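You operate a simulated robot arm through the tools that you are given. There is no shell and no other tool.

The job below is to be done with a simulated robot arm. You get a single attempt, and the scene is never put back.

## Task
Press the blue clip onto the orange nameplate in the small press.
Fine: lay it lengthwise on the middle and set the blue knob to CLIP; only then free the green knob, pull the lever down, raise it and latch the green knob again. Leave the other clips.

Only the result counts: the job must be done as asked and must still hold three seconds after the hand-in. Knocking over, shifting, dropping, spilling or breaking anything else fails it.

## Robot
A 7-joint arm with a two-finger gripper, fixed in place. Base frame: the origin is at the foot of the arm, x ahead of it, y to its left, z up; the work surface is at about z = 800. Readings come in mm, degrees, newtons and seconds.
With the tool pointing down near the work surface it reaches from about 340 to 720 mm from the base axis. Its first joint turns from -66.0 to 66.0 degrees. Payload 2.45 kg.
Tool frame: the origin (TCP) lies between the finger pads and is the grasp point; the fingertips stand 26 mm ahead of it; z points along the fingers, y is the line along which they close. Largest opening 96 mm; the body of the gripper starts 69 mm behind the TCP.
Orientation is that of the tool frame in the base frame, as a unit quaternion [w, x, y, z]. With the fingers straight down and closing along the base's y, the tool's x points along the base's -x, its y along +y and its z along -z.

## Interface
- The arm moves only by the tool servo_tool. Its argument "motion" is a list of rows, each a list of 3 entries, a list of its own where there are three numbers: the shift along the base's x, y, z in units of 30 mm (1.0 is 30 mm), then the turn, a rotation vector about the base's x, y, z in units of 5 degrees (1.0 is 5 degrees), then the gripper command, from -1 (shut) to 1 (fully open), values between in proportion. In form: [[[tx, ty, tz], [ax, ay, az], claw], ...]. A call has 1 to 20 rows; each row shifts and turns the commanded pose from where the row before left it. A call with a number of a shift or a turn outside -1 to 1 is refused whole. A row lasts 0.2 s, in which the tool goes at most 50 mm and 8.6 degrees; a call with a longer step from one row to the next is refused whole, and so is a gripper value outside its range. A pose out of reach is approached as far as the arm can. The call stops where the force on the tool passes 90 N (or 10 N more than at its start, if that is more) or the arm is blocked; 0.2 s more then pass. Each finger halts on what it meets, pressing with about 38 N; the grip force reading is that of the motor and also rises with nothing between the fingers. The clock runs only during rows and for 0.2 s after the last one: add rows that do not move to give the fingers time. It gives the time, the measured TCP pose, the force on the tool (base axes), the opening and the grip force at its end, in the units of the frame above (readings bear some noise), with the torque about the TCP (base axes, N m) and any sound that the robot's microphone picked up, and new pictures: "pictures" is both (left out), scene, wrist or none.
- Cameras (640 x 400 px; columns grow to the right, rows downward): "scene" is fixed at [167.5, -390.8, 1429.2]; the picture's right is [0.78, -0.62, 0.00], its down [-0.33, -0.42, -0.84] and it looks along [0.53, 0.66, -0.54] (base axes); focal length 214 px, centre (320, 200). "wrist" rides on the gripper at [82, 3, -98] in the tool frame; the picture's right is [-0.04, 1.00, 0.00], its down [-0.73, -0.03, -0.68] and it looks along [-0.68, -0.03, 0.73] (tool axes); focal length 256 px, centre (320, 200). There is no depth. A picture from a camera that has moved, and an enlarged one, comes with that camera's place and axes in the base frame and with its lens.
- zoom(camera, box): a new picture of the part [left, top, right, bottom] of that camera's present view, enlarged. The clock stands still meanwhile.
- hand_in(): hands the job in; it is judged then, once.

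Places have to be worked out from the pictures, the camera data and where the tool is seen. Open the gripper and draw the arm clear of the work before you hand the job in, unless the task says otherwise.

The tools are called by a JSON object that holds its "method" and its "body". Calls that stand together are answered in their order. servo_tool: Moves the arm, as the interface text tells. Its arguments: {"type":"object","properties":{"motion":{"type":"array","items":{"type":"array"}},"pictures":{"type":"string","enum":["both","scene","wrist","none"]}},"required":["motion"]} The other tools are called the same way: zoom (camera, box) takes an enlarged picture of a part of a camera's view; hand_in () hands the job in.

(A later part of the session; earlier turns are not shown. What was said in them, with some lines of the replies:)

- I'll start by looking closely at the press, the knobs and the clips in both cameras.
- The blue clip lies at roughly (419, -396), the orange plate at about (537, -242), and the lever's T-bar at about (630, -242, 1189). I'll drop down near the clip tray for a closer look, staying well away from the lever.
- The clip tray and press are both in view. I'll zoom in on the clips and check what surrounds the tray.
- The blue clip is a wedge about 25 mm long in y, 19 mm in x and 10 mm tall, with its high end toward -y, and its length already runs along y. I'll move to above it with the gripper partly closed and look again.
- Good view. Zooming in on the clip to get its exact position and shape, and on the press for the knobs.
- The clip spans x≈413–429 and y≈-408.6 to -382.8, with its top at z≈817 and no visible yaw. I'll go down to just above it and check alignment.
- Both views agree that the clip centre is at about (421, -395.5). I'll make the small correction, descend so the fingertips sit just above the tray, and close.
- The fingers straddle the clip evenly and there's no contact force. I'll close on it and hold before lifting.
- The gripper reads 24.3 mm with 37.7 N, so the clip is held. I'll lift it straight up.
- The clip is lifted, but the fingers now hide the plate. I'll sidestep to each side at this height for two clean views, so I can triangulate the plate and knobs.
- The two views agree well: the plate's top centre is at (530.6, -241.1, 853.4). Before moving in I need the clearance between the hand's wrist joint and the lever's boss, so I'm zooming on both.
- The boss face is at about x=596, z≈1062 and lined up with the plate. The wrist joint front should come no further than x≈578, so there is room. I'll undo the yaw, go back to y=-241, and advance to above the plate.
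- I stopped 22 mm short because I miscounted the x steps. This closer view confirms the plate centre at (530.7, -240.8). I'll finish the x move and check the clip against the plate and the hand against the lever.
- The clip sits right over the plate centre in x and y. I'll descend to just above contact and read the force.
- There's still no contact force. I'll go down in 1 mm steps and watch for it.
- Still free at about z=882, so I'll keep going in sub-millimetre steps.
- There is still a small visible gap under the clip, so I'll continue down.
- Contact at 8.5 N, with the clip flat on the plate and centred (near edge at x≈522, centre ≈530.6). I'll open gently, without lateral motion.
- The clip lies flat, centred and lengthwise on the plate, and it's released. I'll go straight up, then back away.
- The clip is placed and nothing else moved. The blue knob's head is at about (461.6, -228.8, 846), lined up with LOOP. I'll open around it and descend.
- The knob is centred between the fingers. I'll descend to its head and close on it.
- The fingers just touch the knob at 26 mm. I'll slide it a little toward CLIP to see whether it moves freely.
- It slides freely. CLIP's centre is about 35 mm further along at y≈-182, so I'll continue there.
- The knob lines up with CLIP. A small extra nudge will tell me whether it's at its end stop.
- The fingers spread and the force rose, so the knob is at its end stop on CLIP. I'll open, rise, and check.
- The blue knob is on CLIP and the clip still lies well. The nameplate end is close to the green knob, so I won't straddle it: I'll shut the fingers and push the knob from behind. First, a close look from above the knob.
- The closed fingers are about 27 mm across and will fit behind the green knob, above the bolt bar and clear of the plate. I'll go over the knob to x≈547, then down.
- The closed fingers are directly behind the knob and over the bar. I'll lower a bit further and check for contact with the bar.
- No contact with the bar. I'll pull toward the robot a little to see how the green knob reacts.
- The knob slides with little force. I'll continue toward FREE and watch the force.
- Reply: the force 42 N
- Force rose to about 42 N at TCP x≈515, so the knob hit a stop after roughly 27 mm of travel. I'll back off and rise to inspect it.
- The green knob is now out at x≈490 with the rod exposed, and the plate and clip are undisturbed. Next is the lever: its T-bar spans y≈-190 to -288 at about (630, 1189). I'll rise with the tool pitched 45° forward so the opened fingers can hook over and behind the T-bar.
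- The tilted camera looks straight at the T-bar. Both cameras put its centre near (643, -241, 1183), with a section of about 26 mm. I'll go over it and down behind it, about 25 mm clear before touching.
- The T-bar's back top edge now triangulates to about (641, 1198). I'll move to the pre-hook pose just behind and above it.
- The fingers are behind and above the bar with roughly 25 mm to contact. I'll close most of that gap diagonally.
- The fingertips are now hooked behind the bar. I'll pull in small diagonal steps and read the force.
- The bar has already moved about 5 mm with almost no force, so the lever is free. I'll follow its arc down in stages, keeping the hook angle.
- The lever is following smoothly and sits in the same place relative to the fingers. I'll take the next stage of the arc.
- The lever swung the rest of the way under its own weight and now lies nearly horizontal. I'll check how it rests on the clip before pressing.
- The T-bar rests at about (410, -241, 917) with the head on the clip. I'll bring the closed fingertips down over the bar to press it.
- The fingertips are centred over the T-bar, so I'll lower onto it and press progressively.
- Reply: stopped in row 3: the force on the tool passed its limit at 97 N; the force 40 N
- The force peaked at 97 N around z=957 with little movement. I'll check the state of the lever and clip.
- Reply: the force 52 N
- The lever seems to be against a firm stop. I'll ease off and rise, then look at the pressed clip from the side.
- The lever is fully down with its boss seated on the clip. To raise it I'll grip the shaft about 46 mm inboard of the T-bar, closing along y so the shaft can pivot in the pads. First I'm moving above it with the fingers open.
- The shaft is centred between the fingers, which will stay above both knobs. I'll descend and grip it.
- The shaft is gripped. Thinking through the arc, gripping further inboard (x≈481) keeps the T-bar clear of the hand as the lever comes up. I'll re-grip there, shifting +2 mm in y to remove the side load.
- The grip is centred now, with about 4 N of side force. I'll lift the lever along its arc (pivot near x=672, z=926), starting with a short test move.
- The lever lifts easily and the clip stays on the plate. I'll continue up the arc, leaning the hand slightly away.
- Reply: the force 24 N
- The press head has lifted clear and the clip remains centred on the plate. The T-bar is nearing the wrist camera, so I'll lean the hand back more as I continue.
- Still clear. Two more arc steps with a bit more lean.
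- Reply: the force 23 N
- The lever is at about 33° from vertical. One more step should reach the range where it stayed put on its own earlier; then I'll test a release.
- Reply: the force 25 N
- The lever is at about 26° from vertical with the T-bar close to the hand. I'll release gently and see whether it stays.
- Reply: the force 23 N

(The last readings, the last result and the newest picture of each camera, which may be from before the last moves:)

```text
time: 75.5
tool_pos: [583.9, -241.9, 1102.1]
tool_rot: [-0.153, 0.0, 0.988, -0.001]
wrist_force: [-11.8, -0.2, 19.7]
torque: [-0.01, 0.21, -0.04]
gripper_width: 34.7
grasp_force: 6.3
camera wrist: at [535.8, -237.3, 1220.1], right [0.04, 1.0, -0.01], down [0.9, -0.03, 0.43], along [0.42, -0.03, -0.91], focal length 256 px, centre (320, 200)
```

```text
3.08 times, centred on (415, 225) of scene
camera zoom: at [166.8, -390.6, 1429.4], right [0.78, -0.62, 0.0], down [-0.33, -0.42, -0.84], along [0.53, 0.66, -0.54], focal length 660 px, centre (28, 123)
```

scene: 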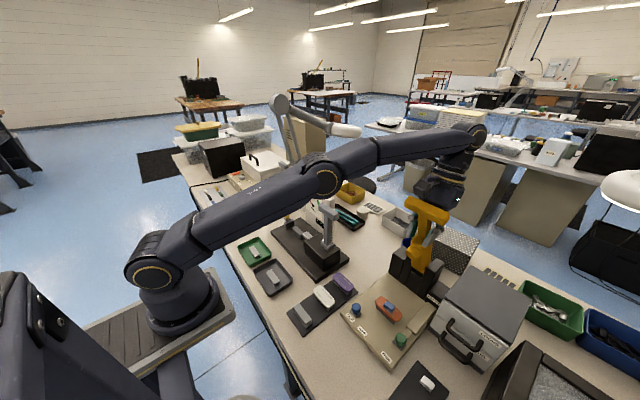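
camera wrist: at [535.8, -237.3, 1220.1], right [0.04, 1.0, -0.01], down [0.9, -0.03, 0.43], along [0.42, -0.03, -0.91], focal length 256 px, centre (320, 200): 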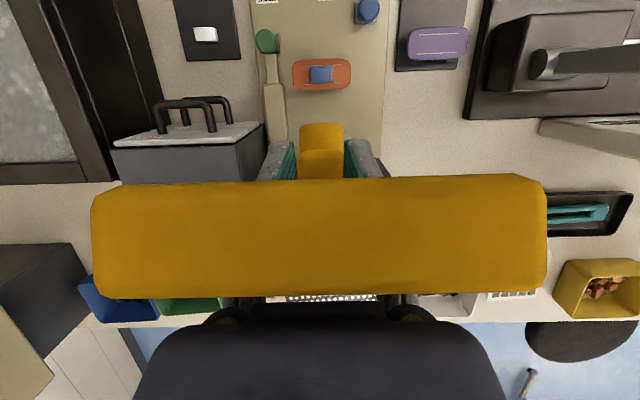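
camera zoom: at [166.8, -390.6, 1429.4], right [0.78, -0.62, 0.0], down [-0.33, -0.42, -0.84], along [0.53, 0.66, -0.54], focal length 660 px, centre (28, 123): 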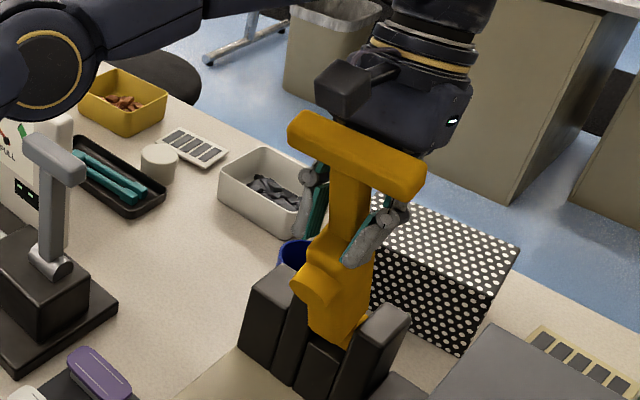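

The lever seems to stay, though there's still about 20 N of contact between T-bar and palm. I'll retreat gently along the tool axis with the fingers open, rotate back upright, and check it holds.

{"method": "servo_tool", "body": {"motion": [[[0.05, 0, 0.15], [0, 0, 0], -0.1], [[0.1, 0, 0.25], [0, 0, 0], -0.1], [[0.1, 0, 0.25], [0, 0, 0], -0.1], [[0, 0, 0], [0, 0, 0], -0.1]]}}

{"method": "zoom", "body": {"camera": "scene", "box": [360, 160, 470, 290]}}

```text
time: 76.5
tool_pos: [586.7, -240.2, 1112.7]
tool_rot: [-0.152, 0.0, 0.988, -0.001]
wrist_force: [-0.7, 0.0, -0.4]
torque: [-0.02, 0.04, -0.02]
gripper_width: 43.0
grasp_force: 0.1
out of reach, approached as far as the arm can: row 3
camera wrist: at [538.3, -236.0, 1230.2], right [0.04, 1.0, -0.01], down [0.9, -0.03, 0.43], along [0.43, -0.03, -0.9], focal length 256 px, centre (320, 200)
```

scene: 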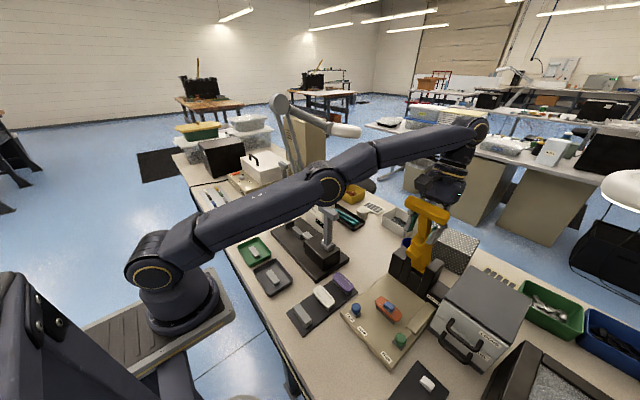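
wrist: 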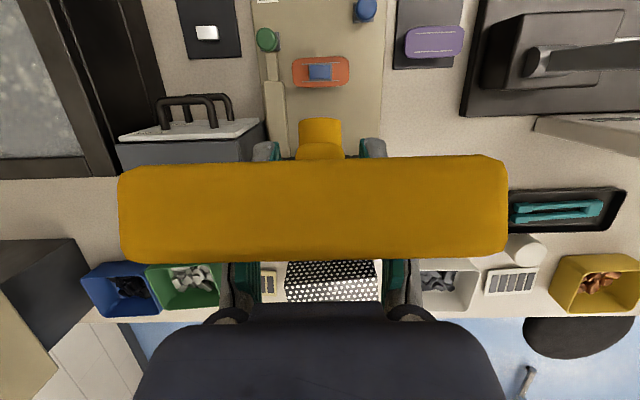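

```text
3.08 times, centred on (415, 225) of scene
camera zoom: at [167.5, -390.8, 1429.2], right [0.78, -0.62, 0.0], down [-0.33, -0.42, -0.84], along [0.53, 0.66, -0.54], focal length 660 px, centre (28, 123)
```

zoom: 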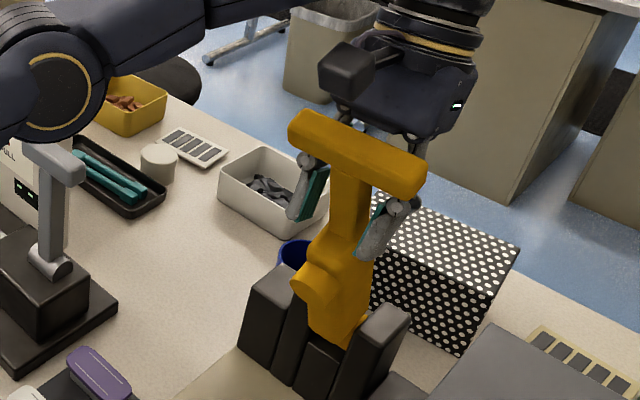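

The lever stays by itself with zero force. I'll rotate the hand back upright and slip the fingers up and off the shaft behind the T-bar.

{"method": "servo_tool", "body": {"motion": [[[0, 0, 0], [0, -0.7, 0], -0.1], [[0, 0, 0], [0, -0.7, 0], -0.1], [[0.1, 0, 0], [0, -0.7, 0], -0.1], [[0.1, 0, 0.1], [0, -0.7, 0], -0.1], [[0.1, 0, 0.1], [0, -0.7, 0], -0.1], [[0, 0, 0], [0, 0, 0], -0.1]]}}

{"method": "zoom", "body": {"camera": "scene", "box": [360, 160, 470, 290]}}

```text
time: 77.9
tool_pos: [594.6, -238.9, 1119.4]
tool_rot: [-0.001, 0.0, 1.0, -0.001]
wrist_force: [-0.1, 0.3, 0.8]
torque: [0.02, -0.02, 0.02]
gripper_width: 43.2
grasp_force: 0.1
camera wrist: at [514.0, -236.1, 1216.4], right [0.04, 1.0, 0.0], down [0.73, -0.03, 0.68], along [0.68, -0.03, -0.73], focal length 256 px, centre (320, 200)
```

scene: 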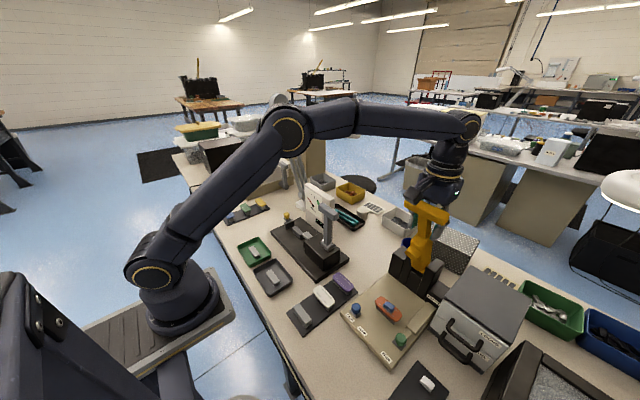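
wrist: 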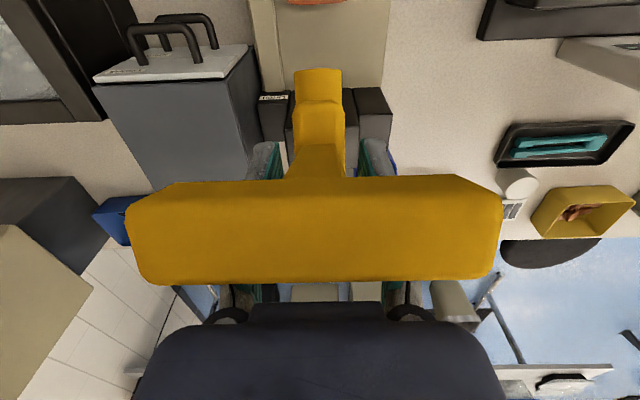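

```text
3.08 times, centred on (415, 225) of scene
camera zoom: at [167.5, -390.8, 1429.2], right [0.78, -0.62, 0.0], down [-0.33, -0.42, -0.84], along [0.53, 0.66, -0.54], focal length 660 px, centre (28, 123)
```

zoom: 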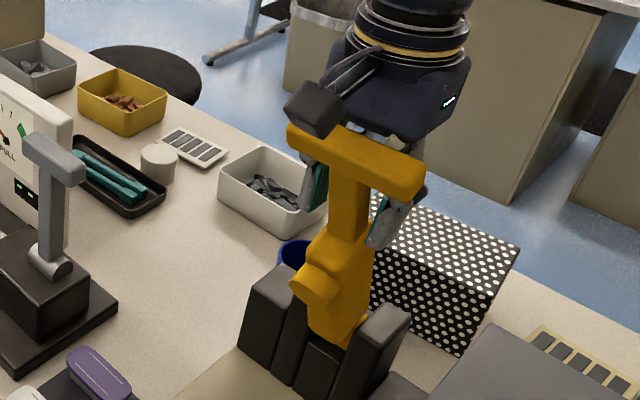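

Clear so far. I'll shift slightly away, then rise while pitching forward again so the arm stays within reach, coming up and over the T-bar.

{"method": "servo_tool", "body": {"motion": [[[0.2, 0, 0], [0, 0, 0], -0.1], [[0.2, 0, 0.1], [0, 0, 0], -0.1], [[0, 0, 0.7], [0, -0.7, 0], -0.1], [[0, 0, 0.7], [0, -1, 0], -0.1], [[0, 0, 0.7], [0, -1, 0], -0.1], [[0, 0, 0.7], [0, -1, 0], -0.1], [[0, 0, 0.7], [0, -1, 0], -0.1], [[0, 0, 0.7], [0, -1, 0], -0.1], [[0, 0, 0], [0, 0, 0], -0.1]]}}

{"method": "zoom", "body": {"camera": "scene", "box": [360, 140, 480, 290]}}

```text
time: 79.9
tool_pos: [608.2, -239.2, 1247.9]
tool_rot: [0.245, 0.0, 0.969, -0.001]
wrist_force: [0.4, -0.5, -0.2]
torque: [-0.01, 0.0, -0.01]
gripper_width: 43.2
grasp_force: 0.1
camera wrist: at [488.4, -236.0, 1294.8], right [0.04, 1.0, 0.02], down [0.32, -0.03, 0.95], along [0.95, -0.03, -0.32], focal length 256 px, centre (320, 200)
```

scene: 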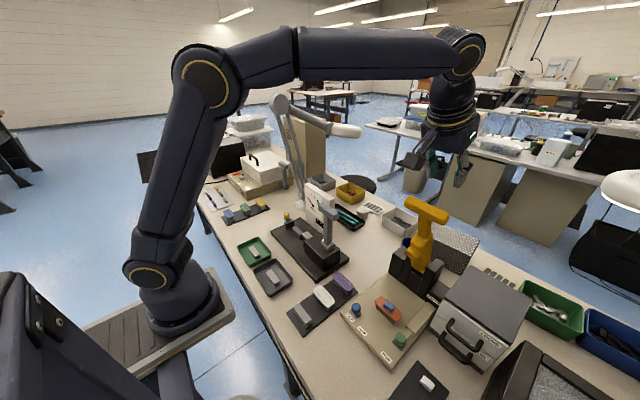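
wrist: 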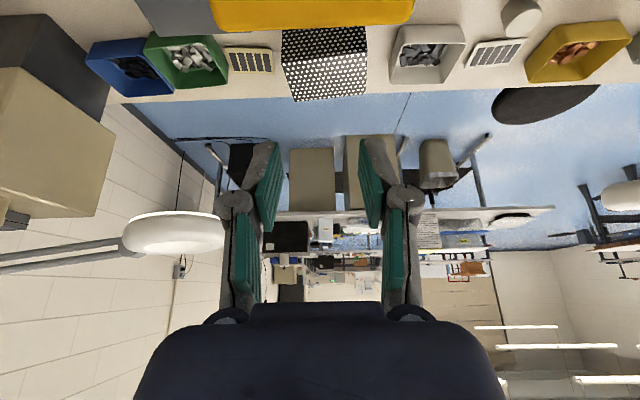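

```text
2.67 times, centred on (420, 215) of scene
camera zoom: at [167.5, -390.8, 1429.2], right [0.78, -0.62, 0.0], down [-0.33, -0.42, -0.84], along [0.53, 0.66, -0.54], focal length 572 px, centre (53, 160)
```

zoom: 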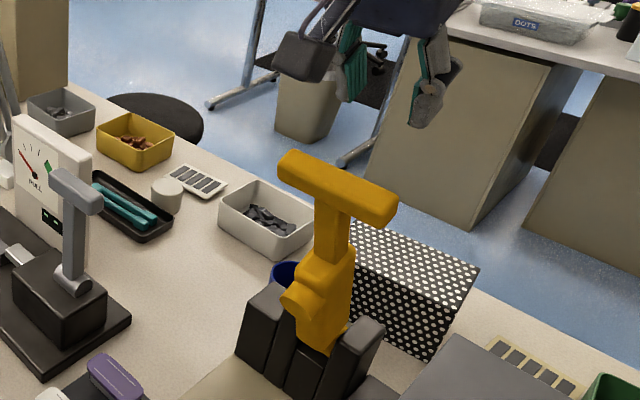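

The lever is staying in place, with its T-bar at about (571, 1168). I'll go over it to the robot's side, shut the fingers, and come down in front of the bar.

{"method": "servo_tool", "body": {"motion": [[[-0.9, 0, 0.1], [0, 0, 0], -0.5], [[-0.95, 0, 0], [0, 0, 0], -1], [[-0.95, 0, 0], [0, 0, 0], -1], [[-0.95, 0, 0], [0, 0, 0], -1], [[0, 0, -0.9], [0, 0, 0], -1], [[0, 0, -0.9], [0, 0, 0], -1], [[0, 0, -0.9], [0, 0, 0], -1], [[0, 0, 0], [0, 0, 0], -1], [[0, 0, 0], [0, 0, 0], -1]]}}

{"method": "zoom", "body": {"camera": "scene", "box": [360, 140, 480, 290]}}

```text
time: 81.9
tool_pos: [496.5, -239.1, 1169.4]
tool_rot: [0.245, 0.0, 0.97, 0.0]
wrist_force: [-0.3, 0.3, 0.7]
torque: [-0.03, 0.03, -0.03]
gripper_width: 0.0
grasp_force: 28.7
camera wrist: at [376.1, -236.7, 1217.4], right [0.04, 1.0, 0.02], down [0.32, -0.03, 0.95], along [0.95, -0.03, -0.32], focal length 256 px, centre (320, 200)
```

scene: 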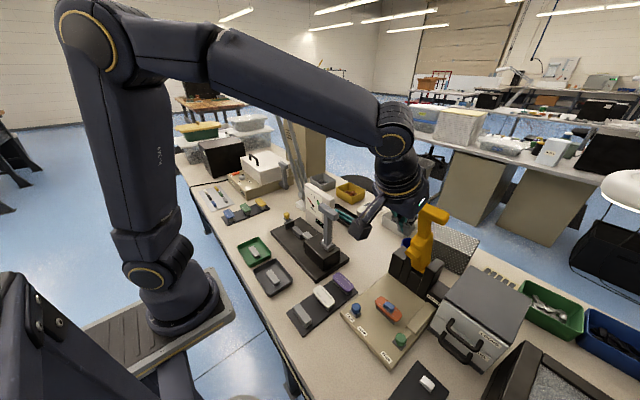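
wrist: 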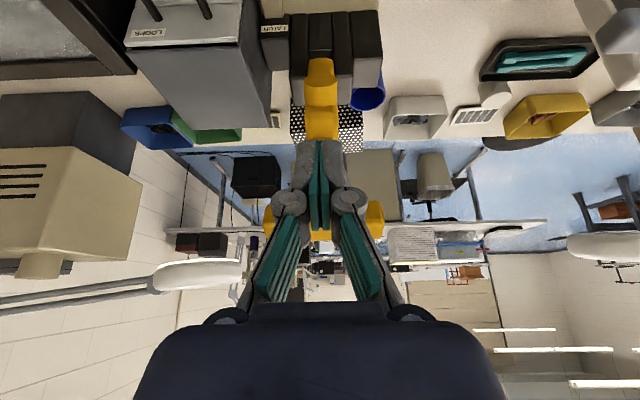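

```text
2.67 times, centred on (420, 215) of scene
camera zoom: at [167.5, -390.8, 1429.2], right [0.78, -0.62, 0.0], down [-0.33, -0.42, -0.84], along [0.53, 0.66, -0.54], focal length 572 px, centre (53, 160)
```

zoom: 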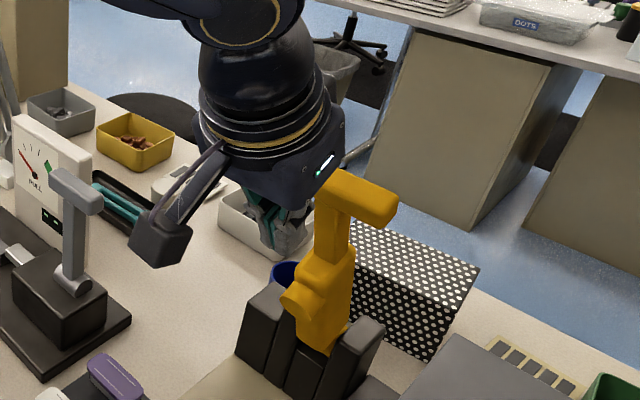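

The closed fingers are in front of the T-bar. I'll approach and push it back toward upright, along the arc.

{"method": "servo_tool", "body": {"motion": [[[0.5, 0, 0], [0, 0, 0], -1], [[0.5, 0, 0], [0, 0, 0], -1], [[0.5, 0, 0.1], [0, 0, 0], -1], [[0.4, 0, 0.13], [0, 0, 0], -1], [[0.4, 0, 0.13], [0, 0, 0], -1], [[0, 0, 0], [0, 0, 0], -1]]}}

{"method": "zoom", "body": {"camera": "scene", "box": [360, 140, 480, 290]}}

```text
time: 83.3
tool_pos: [566.2, -239.2, 1180.4]
tool_rot: [0.246, 0.0, 0.969, 0.001]
wrist_force: [0.1, -0.3, 0.5]
torque: [-0.02, -0.02, 0.0]
gripper_width: 6.1
grasp_force: 28.6
camera wrist: at [446.2, -236.0, 1227.8], right [0.04, 1.0, 0.02], down [0.32, -0.03, 0.95], along [0.95, -0.03, -0.32], focal length 256 px, centre (320, 200)
```

scene: 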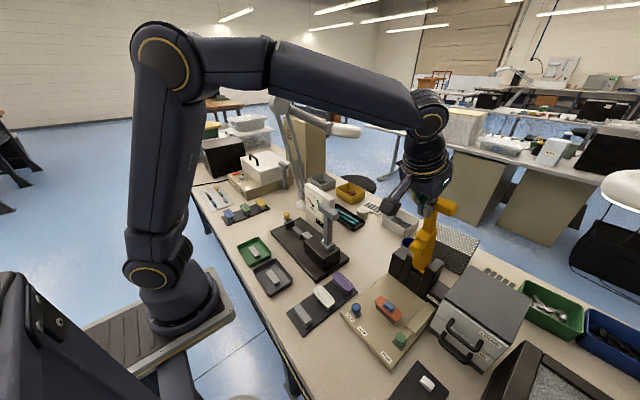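
wrist: 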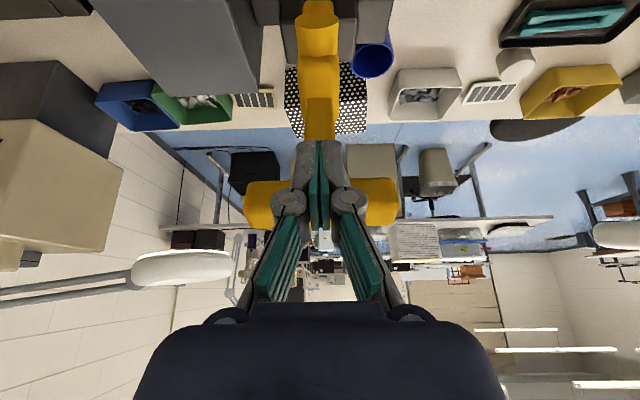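

```text
2.67 times, centred on (420, 215) of scene
camera zoom: at [167.5, -390.8, 1429.2], right [0.78, -0.62, 0.0], down [-0.33, -0.42, -0.84], along [0.53, 0.66, -0.54], focal length 572 px, centre (53, 160)
```

zoom: 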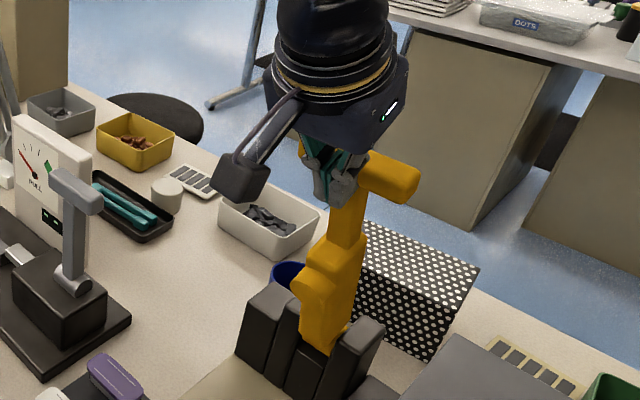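

It moves easily. I'll continue to the original upright position and watch for the back stop.

{"method": "servo_tool", "body": {"motion": [[[0.4, 0, 0.08], [0, 0, 0], -1], [[0.4, 0, 0.07], [0, 0, 0], -1], [[0.2, 0, 0.03], [0, 0, 0], -1], [[0, 0, 0], [0, 0, 0], -1]]}}

{"method": "servo_tool", "body": {"motion": [[[0.15, 0, 0.02], [0, 0, 0], -1], [[0, 0, 0], [0, 0, 0], -1]], "pictures": "none"}}

{"method": "zoom", "body": {"camera": "scene", "box": [360, 140, 480, 290]}}

```text
time: 84.3
tool_pos: [594.1, -241.1, 1186.0]
tool_rot: [0.246, 0.0, 0.969, 0.0]
wrist_force: [-0.8, 0.5, 0.1]
torque: [0.01, 0.02, 0.03]
gripper_width: 6.3
grasp_force: 28.5
camera wrist: at [475.9, -236.3, 1233.1], right [0.04, 1.0, 0.02], down [0.32, -0.03, 0.95], along [0.95, -0.03, -0.32], focal length 256 px, centre (320, 200)
```

scene: 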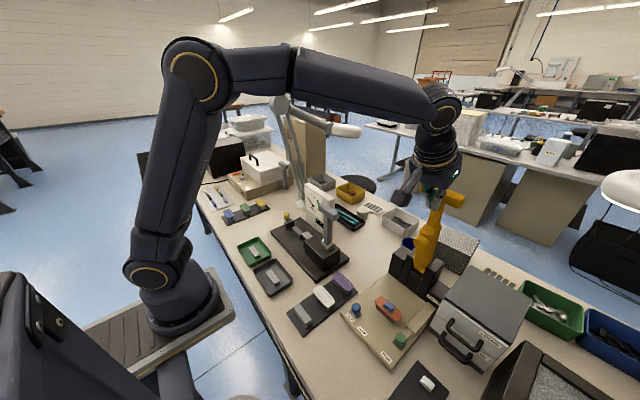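
wrist: 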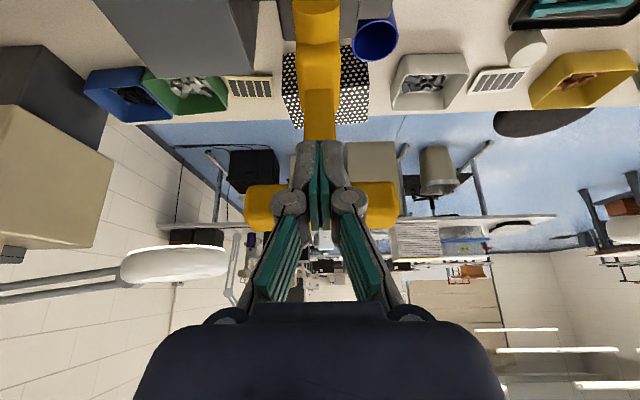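

```text
time: 84.9
tool_pos: [597.2, -239.2, 1187.2]
tool_rot: [0.245, 0.001, 0.97, -0.001]
wrist_force: [-12.1, 2.8, 1.4]
torque: [0.05, 0.13, -0.01]
gripper_width: 6.2
grasp_force: 28.0
```

```text
2.67 times, centred on (420, 215) of scene
camera zoom: at [167.0, -390.7, 1429.3], right [0.78, -0.62, 0.0], down [-0.33, -0.42, -0.84], along [0.53, 0.66, -0.54], focal length 572 px, centre (53, 160)
```

zoom: 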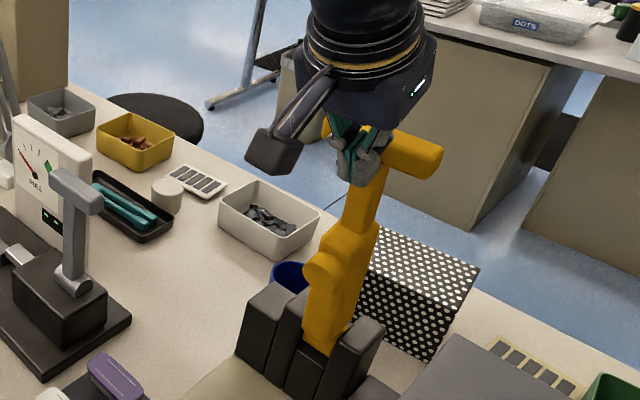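

The force jumped to 12 N, which looks like the back stop. One tiny further push to confirm.

{"method": "servo_tool", "body": {"motion": [[[0.08, 0, 0.01], [0, 0, 0], -1], [[0, 0, 0], [0, 0, 0], -1]], "pictures": "none"}}

{"method": "servo_tool", "body": {"motion": [[[-0.3, 0, 0], [0, 0, 0], -1], [[-0.9, 0, 0.1], [0, 0, 0], -1], [[-0.9, 0, 0], [0, 0, 0], -1], [[-0.9, 0, 0], [0, 0, 0], -1], [[-0.9, 0, 0], [0, 0, 0], -1], [[0, 0, 0], [0, 0, 0], -1]]}}

{"method": "zoom", "body": {"camera": "scene", "box": [380, 170, 480, 300]}}

{"method": "zoom", "body": {"camera": "scene", "box": [350, 275, 430, 355]}}

```text
time: 85.5
tool_pos: [598.4, -241.2, 1188.0]
tool_rot: [0.243, 0.001, 0.97, 0.0]
wrist_force: [-34.9, 4.8, 5.0]
torque: [-0.03, 0.45, 0.1]
gripper_width: 6.4
grasp_force: 28.6
```

```text
time: 86.9
tool_pos: [483.6, -239.4, 1191.1]
tool_rot: [0.246, 0.0, 0.969, -0.001]
wrist_force: [0.0, -0.5, 0.5]
torque: [-0.03, 0.0, 0.01]
gripper_width: 0.1
grasp_force: 28.1
camera wrist: at [365.1, -236.3, 1237.1], right [0.04, 1.0, 0.02], down [0.32, -0.03, 0.95], along [0.95, -0.03, -0.32], focal length 256 px, centre (320, 200)
```

scene: 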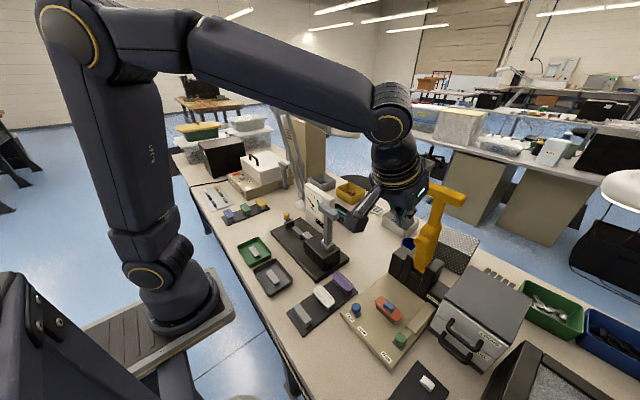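
wrist: 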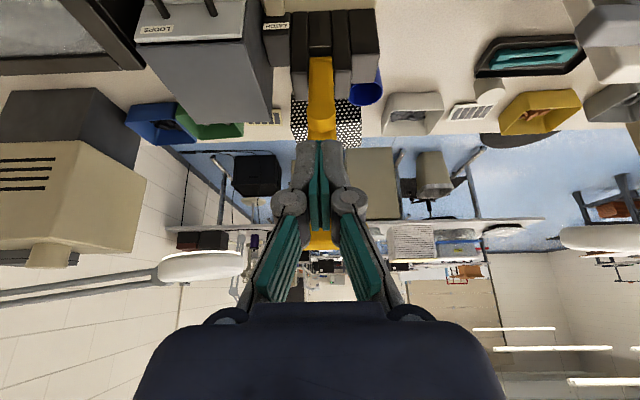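

```text
3.08 times, centred on (430, 235) of scene
camera zoom: at [167.5, -390.8, 1429.2], right [0.78, -0.62, 0.0], down [-0.33, -0.42, -0.84], along [0.53, 0.66, -0.54], focal length 660 px, centre (-18, 92)
```

zoom: 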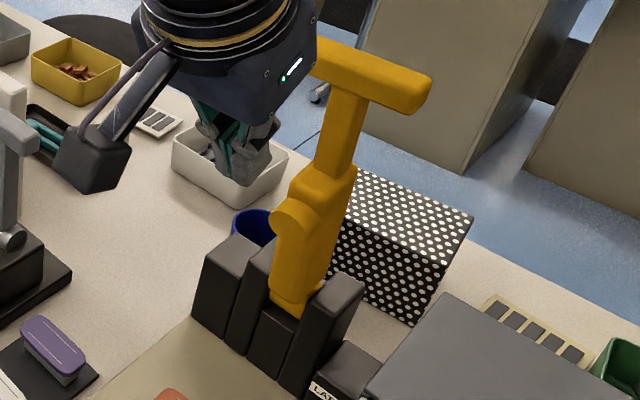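

```text
5.00 times, centred on (390, 315) of scene
camera zoom: at [167.5, -390.8, 1429.2], right [0.78, -0.62, 0.0], down [-0.33, -0.42, -0.84], along [0.53, 0.66, -0.54], focal length 1072 px, centre (-30, -375)
```

zoom: 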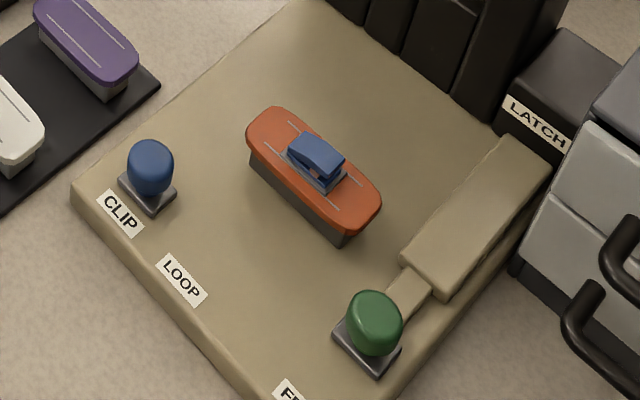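

The lever is back at its original upright angle. I'm zooming in to see whether the clip looks pressed and still centred.

{"method": "zoom", "body": {"camera": "scene", "box": [375, 290, 405, 315]}}

```text
16.00 times, centred on (390, 302) of scene
camera zoom: at [167.5, -390.8, 1429.2], right [0.78, -0.62, 0.0], down [-0.33, -0.42, -0.84], along [0.53, 0.66, -0.54], focal length 3432 px, centre (-800, -1440)
```

zoom: 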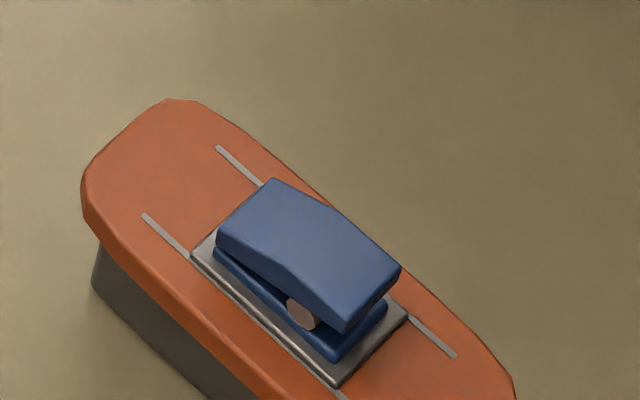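

A grey backing plate has appeared under the clip and it sits centred, so the press worked. Now I'll re-latch: return the tool to vertical and go in front of the green knob.

{"method": "servo_tool", "body": {"motion": [[[-0.155, -0.386, -0.9], [0, 1, 0], -1], [[-0.155, -0.386, -0.9], [0, 1, 0], -1], [[-0.155, -0.386, -0.9], [0, 1, 0], -1], [[-0.155, -0.386, -0.9], [0, 1, 0], -1], [[-0.155, -0.386, -0.9], [0, 1, 0], -1], [[-0.155, -0.386, -0.9], [0, 0.63, 0], -1], [[0, 0, -0.9], [0, 0, 0], -1], [[0, 0, -0.9], [0, 0, 0], -1], [[0, 0, -0.9], [0, 0, 0], -1], [[0, 0, 0], [0, 0, 0], -1], [[0, 0, 0], [0, 0, 0], -1]]}}

{"method": "zoom", "body": {"camera": "wrist", "box": [220, 40, 440, 240]}}

```text
time: 89.3
tool_pos: [456.1, -308.7, 946.7]
tool_rot: [0.002, 0.0, 1.0, -0.001]
wrist_force: [-0.6, 0.0, -0.3]
torque: [-0.01, -0.03, 0.01]
gripper_width: 0.0
grasp_force: 28.7
camera wrist: at [373.6, -305.2, 1043.5], right [0.04, 1.0, 0.0], down [0.73, -0.03, 0.68], along [0.68, -0.03, -0.73], focal length 256 px, centre (320, 200)
```

scene: 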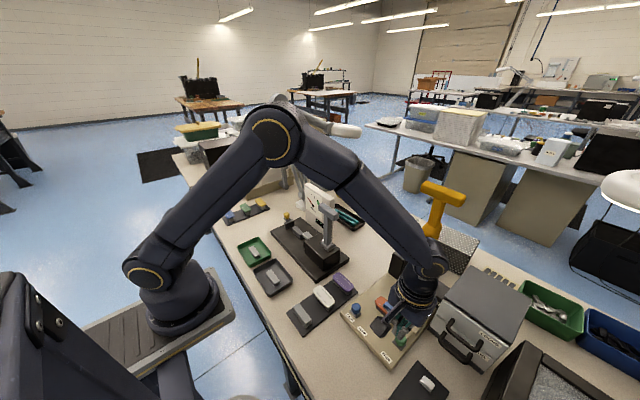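
wrist: 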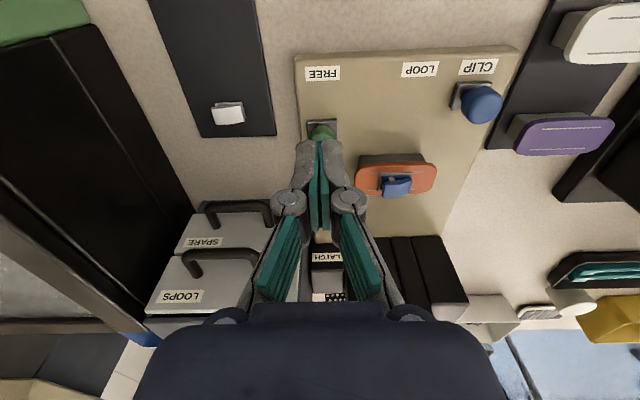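

```text
2.00 times, centred on (330, 140) of wrist
camera zoom: at [373.6, -305.2, 1043.5], right [0.04, 1.0, 0.0], down [0.73, -0.03, 0.68], along [0.68, -0.03, -0.73], focal length 512 px, centre (300, 320)
```

zoom: 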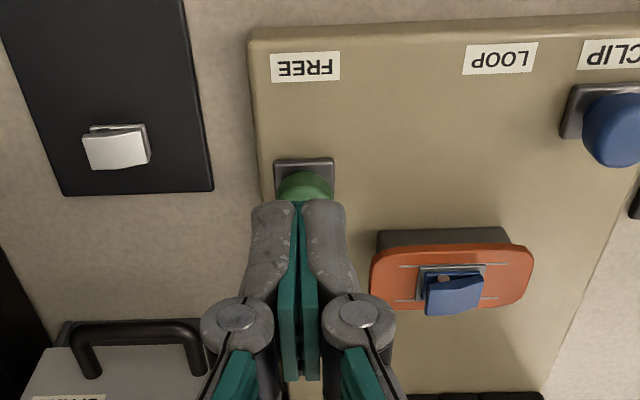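

The green knob is just ahead at x≈491. I'll descend in front of it with about 7 mm of clearance.

{"method": "servo_tool", "body": {"motion": [[[0, 0, -0.8], [0, 0, 0], -1], [[0, 0, -0.8], [0, 0, 0], -1], [[0, 0, -0.8], [0, 0, 0], -1], [[0, 0, -0.2], [0, 0, 0], -1], [[0, 0, 0], [0, 0, 0], -1], [[0, 0, 0], [0, 0, 0], -1]], "pictures": "wrist"}}

{"method": "zoom", "body": {"camera": "scene", "box": [360, 280, 450, 370]}}

```text
time: 90.7
tool_pos: [454.1, -310.3, 868.5]
tool_rot: [0.002, 0.001, 1.0, -0.001]
wrist_force: [-0.7, 0.2, 0.7]
torque: [-0.02, 0.02, -0.02]
gripper_width: 0.1
grasp_force: 28.5
camera wrist: at [373.3, -306.4, 965.7], right [0.04, 1.0, 0.0], down [0.73, -0.03, 0.68], along [0.68, -0.03, -0.73], focal length 256 px, centre (320, 200)
```

wrist: 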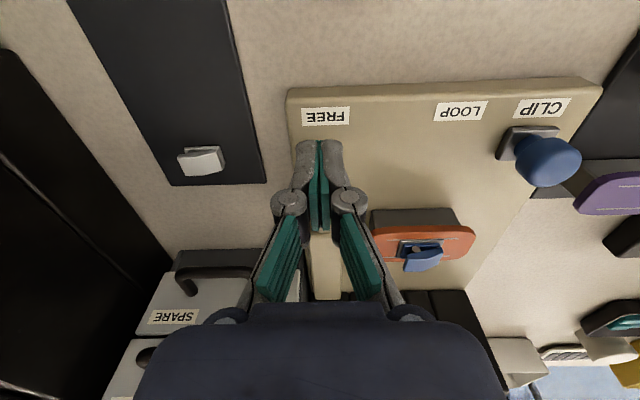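

```text
4.44 times, centred on (405, 325) of scene
camera zoom: at [167.5, -390.8, 1429.2], right [0.78, -0.62, 0.0], down [-0.33, -0.42, -0.84], along [0.53, 0.66, -0.54], focal length 953 px, centre (-58, -356)
```

zoom: 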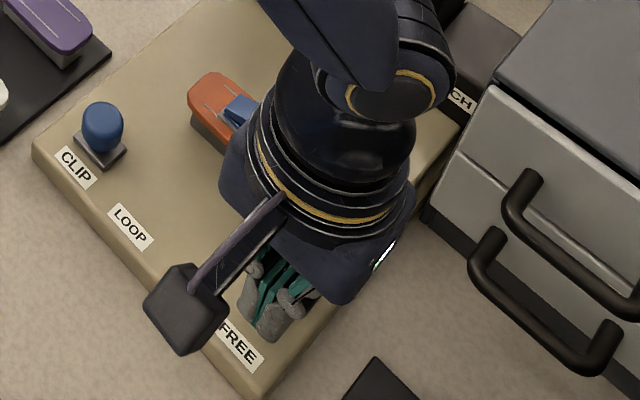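

Now pushing the knob forward, toward LATCH.

{"method": "servo_tool", "body": {"motion": [[[0.3, 0, 0], [0, 0, 0], -1], [[0.3, 0, 0], [0, 0, 0], -1], [[0.25, 0, 0], [0, 0, 0], -1], [[0.2, 0, 0], [0, 0, 0], -1], [[0, 0, 0], [0, 0, 0], -1]], "pictures": "wrist"}}

{"method": "servo_tool", "body": {"motion": [[[0.1, 0, 0], [0, 0, 0], -1], [[0, 0, 0], [0, 0, 0], -1]], "pictures": "none"}}

```text
time: 91.9
tool_pos: [488.8, -309.2, 869.0]
tool_rot: [0.002, -0.001, 1.0, -0.001]
wrist_force: [1.3, 0.3, -0.1]
torque: [0.03, 0.03, -0.02]
gripper_width: 0.0
grasp_force: 28.2
camera wrist: at [405.5, -305.8, 966.2], right [0.04, 1.0, 0.0], down [0.73, -0.03, 0.68], along [0.68, -0.03, -0.73], focal length 256 px, centre (320, 200)
```

wrist: 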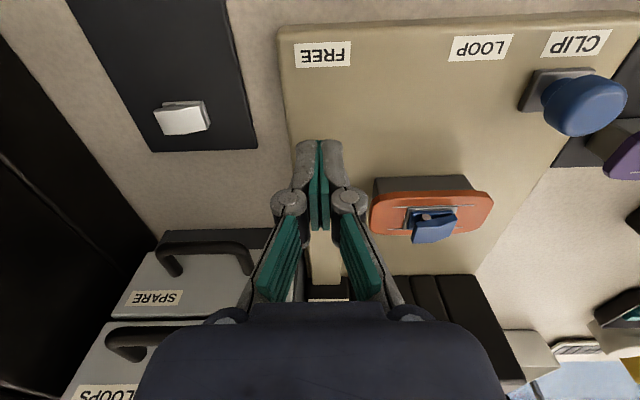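

```text
time: 92.5
tool_pos: [491.0, -308.6, 868.3]
tool_rot: [0.002, 0.0, 1.0, -0.001]
wrist_force: [-1.0, 0.3, 0.7]
torque: [0.02, 0.04, 0.05]
gripper_width: 0.2
grasp_force: 28.4
```

No resistance yet, so I'll continue in small steps to the end stop.

{"method": "servo_tool", "body": {"motion": [[[0.1, 0, 0], [0, 0, 0], -1], [[0, 0, 0], [0, 0, 0], -1]], "pictures": "none"}}

{"method": "servo_tool", "body": {"motion": [[[0.07, 0, 0], [0, 0, 0], -1], [[0, 0, 0], [0, 0, 0], -1]], "pictures": "none"}}

```text
time: 93.1
tool_pos: [493.9, -309.4, 869.6]
tool_rot: [0.002, 0.0, 1.0, -0.001]
wrist_force: [-3.5, 0.9, 2.2]
torque: [0.02, 0.08, 0.02]
gripper_width: 0.0
grasp_force: 28.6
```

```text
time: 93.7
tool_pos: [493.6, -308.6, 868.6]
tool_rot: [0.0, 0.001, 1.0, 0.0]
wrist_force: [-18.5, 3.9, 6.4]
torque: [0.21, 0.33, 0.07]
gripper_width: 6.1
grasp_force: 28.9
```

Force rose to 18 N at TCP x≈493.5, which matches the knob's original latched position. I'll back off, rise and inspect everything.

{"method": "servo_tool", "body": {"motion": [[[-0.3, 0, 0], [0, 0, 0], -1], [[-0.5, 0, 0], [0, 0, 0], -1], [[0, 0, 0.7], [0, 0, 0], -0.5], [[0, 0, 0.9], [0, 0, 0], 0], [[0, 0, 0.9], [0, 0, 0], 0.5], [[-0.7, 0.7, 0.9], [0, 0, 0], 0.5], [[-0.9, 0.9, 0.9], [0, 0, 0], 0.5], [[-0.9, 0.9, 0.9], [0, 0, 0], 0.5], [[0, 0.9, 0.5], [0, 0, 0], 0.5], [[0, 0.9, 0.5], [0, 0, 0], 0.5], [[0, 0.9, 0], [0, 0, 0], 0.5], [[0, 0, 0], [0, 0, 0], 0.5]]}}

{"method": "zoom", "body": {"camera": "scene", "box": [350, 260, 450, 360]}}

{"method": "zoom", "body": {"camera": "scene", "box": [370, 170, 490, 300]}}

{"method": "zoom", "body": {"camera": "wrist", "box": [60, 40, 320, 240]}}

```text
time: 96.3
tool_pos: [396.4, -153.0, 1054.4]
tool_rot: [0.001, 0.0, 1.0, -0.001]
wrist_force: [-0.7, 0.7, 0.1]
torque: [0.01, 0.03, -0.02]
gripper_width: 72.0
grasp_force: 0.1
camera wrist: at [314.1, -149.8, 1152.5], right [0.04, 1.0, 0.0], down [0.73, -0.03, 0.68], along [0.68, -0.03, -0.73], focal length 256 px, centre (320, 200)
```

scene: 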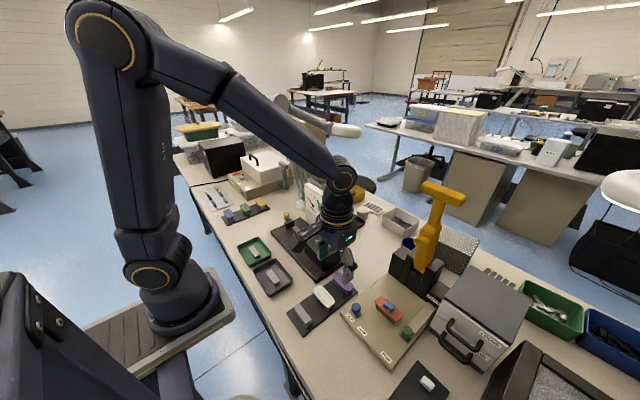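
wrist: 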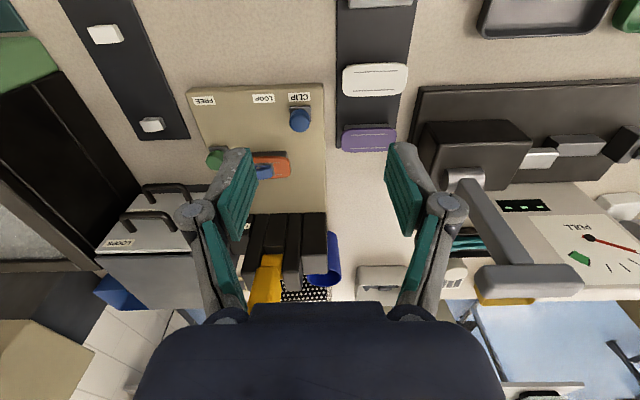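

```text
4.00 times, centred on (400, 310) of scene
camera zoom: at [167.5, -390.7, 1429.2], right [0.78, -0.62, 0.0], down [-0.33, -0.42, -0.84], along [0.53, 0.66, -0.54], focal length 858 px, centre (0, -240)
```

zoom: 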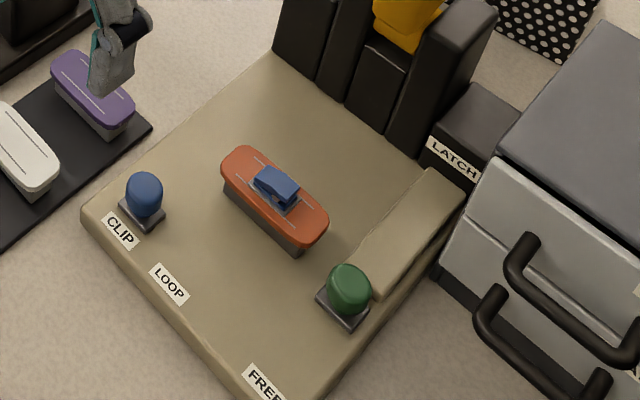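

```text
3.08 times, centred on (430, 235) of scene
camera zoom: at [167.5, -390.7, 1429.2], right [0.78, -0.62, 0.0], down [-0.33, -0.42, -0.84], along [0.53, 0.66, -0.54], focal length 660 px, centre (-18, 92)
```

zoom: 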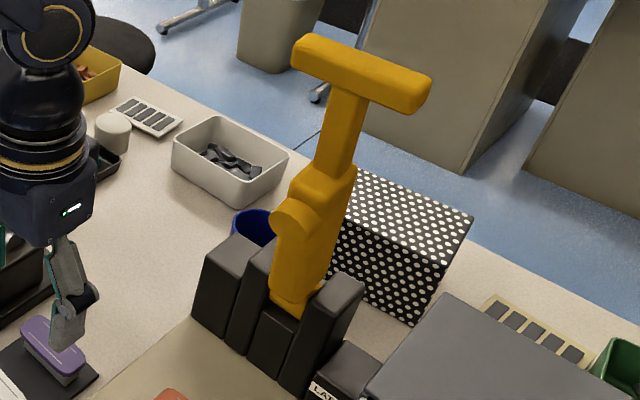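

```text
2.00 times, centred on (190, 140) of wrist
camera zoom: at [314.1, -149.8, 1152.5], right [0.04, 1.0, 0.0], down [0.73, -0.03, 0.68], along [0.68, -0.03, -0.73], focal length 512 px, centre (580, 320)
```

zoom: 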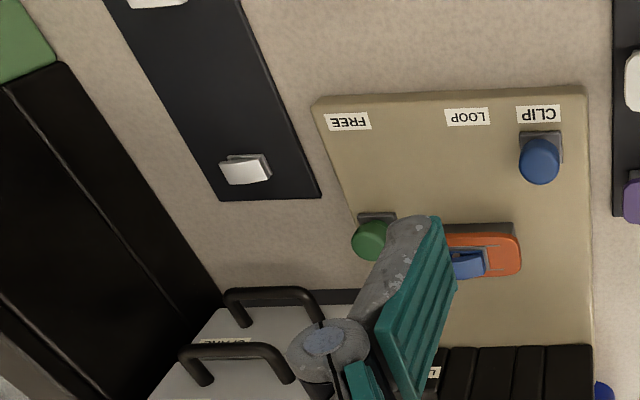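

The green knob, lever and nameplate all match the first pictures exactly, blue is on CLIP, and the clip is pressed on. I'll draw the arm clear with the gripper open before handing in.

{"method": "servo_tool", "body": {"motion": [[[-0.3, 0, 0.9], [0, 0, 0], 1], [[-0.4, 0, 0.9], [0, 0, 0], 1], [[-0.4, 0, 0.9], [0, 0, 0], 1], [[-0.4, 0, 0.9], [0, 0, 0], 1], [[-0.4, 0, 0.9], [0, 0, 0], 1], [[-0.4, 0, 0.9], [0, 0, 0], 1], [[-0.4, 0, 0.9], [0, 0, 0], 1], [[-0.4, 0, 0.9], [0, 0, 0], 1], [[-0.4, 0, 0.9], [0, 0, 0], 1], [[0, 0, 0], [0, 0, 0], 1], [[0, 0, 0], [0, 0, 0], 1]]}}

{"method": "zoom", "body": {"camera": "scene", "box": [280, 160, 480, 400]}}

```text
time: 98.7
tool_pos: [291.7, -153.2, 1298.4]
tool_rot: [0.002, 0.001, 1.0, -0.001]
wrist_force: [0.1, 0.3, 0.0]
torque: [0.04, -0.01, 0.01]
gripper_width: 95.8
grasp_force: 0.1
camera wrist: at [209.5, -150.0, 1395.5], right [0.04, 1.0, 0.0], down [0.73, -0.03, 0.68], along [0.68, -0.03, -0.73], focal length 256 px, centre (320, 200)
```

scene: 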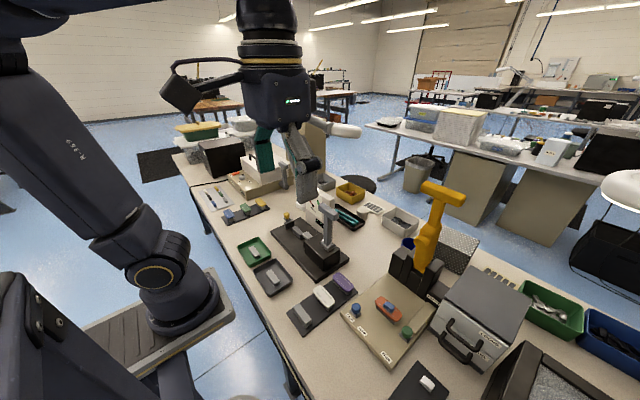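
wrist: 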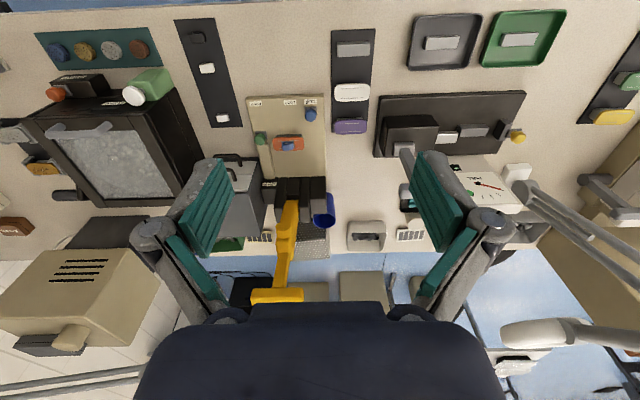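

```text
1.67 times, centred on (380, 280) of scene
camera zoom: at [167.5, -390.8, 1429.2], right [0.78, -0.62, 0.0], down [-0.33, -0.42, -0.84], along [0.53, 0.66, -0.54], focal length 358 px, centre (220, 67)
```

zoom: 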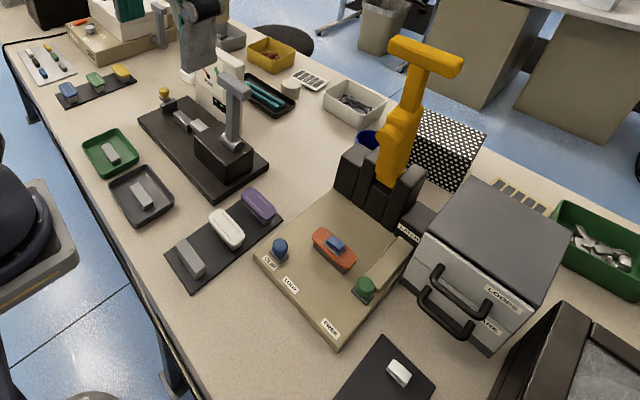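

The arm is clear with the gripper open, the lever is up, the green knob is latched, the blue knob is on CLIP and the clip is fixed to the orange nameplate. The other clips are where they were, so I'm handing in.

{"method": "hand_in", "body": {}}

```text
The job is handed in.
```

I pressed the blue clip onto the orange nameplate in the small press and handed the job in; no verdict came back.

- **Clip:** it lies lengthwise on the middle of the nameplate. After the press stroke a grey backing plate showed under it, which I take as the sign that it was pressed on.
- **Order of steps:** I placed the clip and set the blue knob to CLIP before freeing the green knob. Then the lever went down, came back up to its stop, and I latched the green knob again.
- **Lever:** partway down it swung the rest of the way under its own weight. I then pushed the handle down firmly (about 97 N), and it was already against a hard stop.
- **Everything else:** the other clips and the items around the press look unmoved in the final pictures. The arm is clear with the gripper open.
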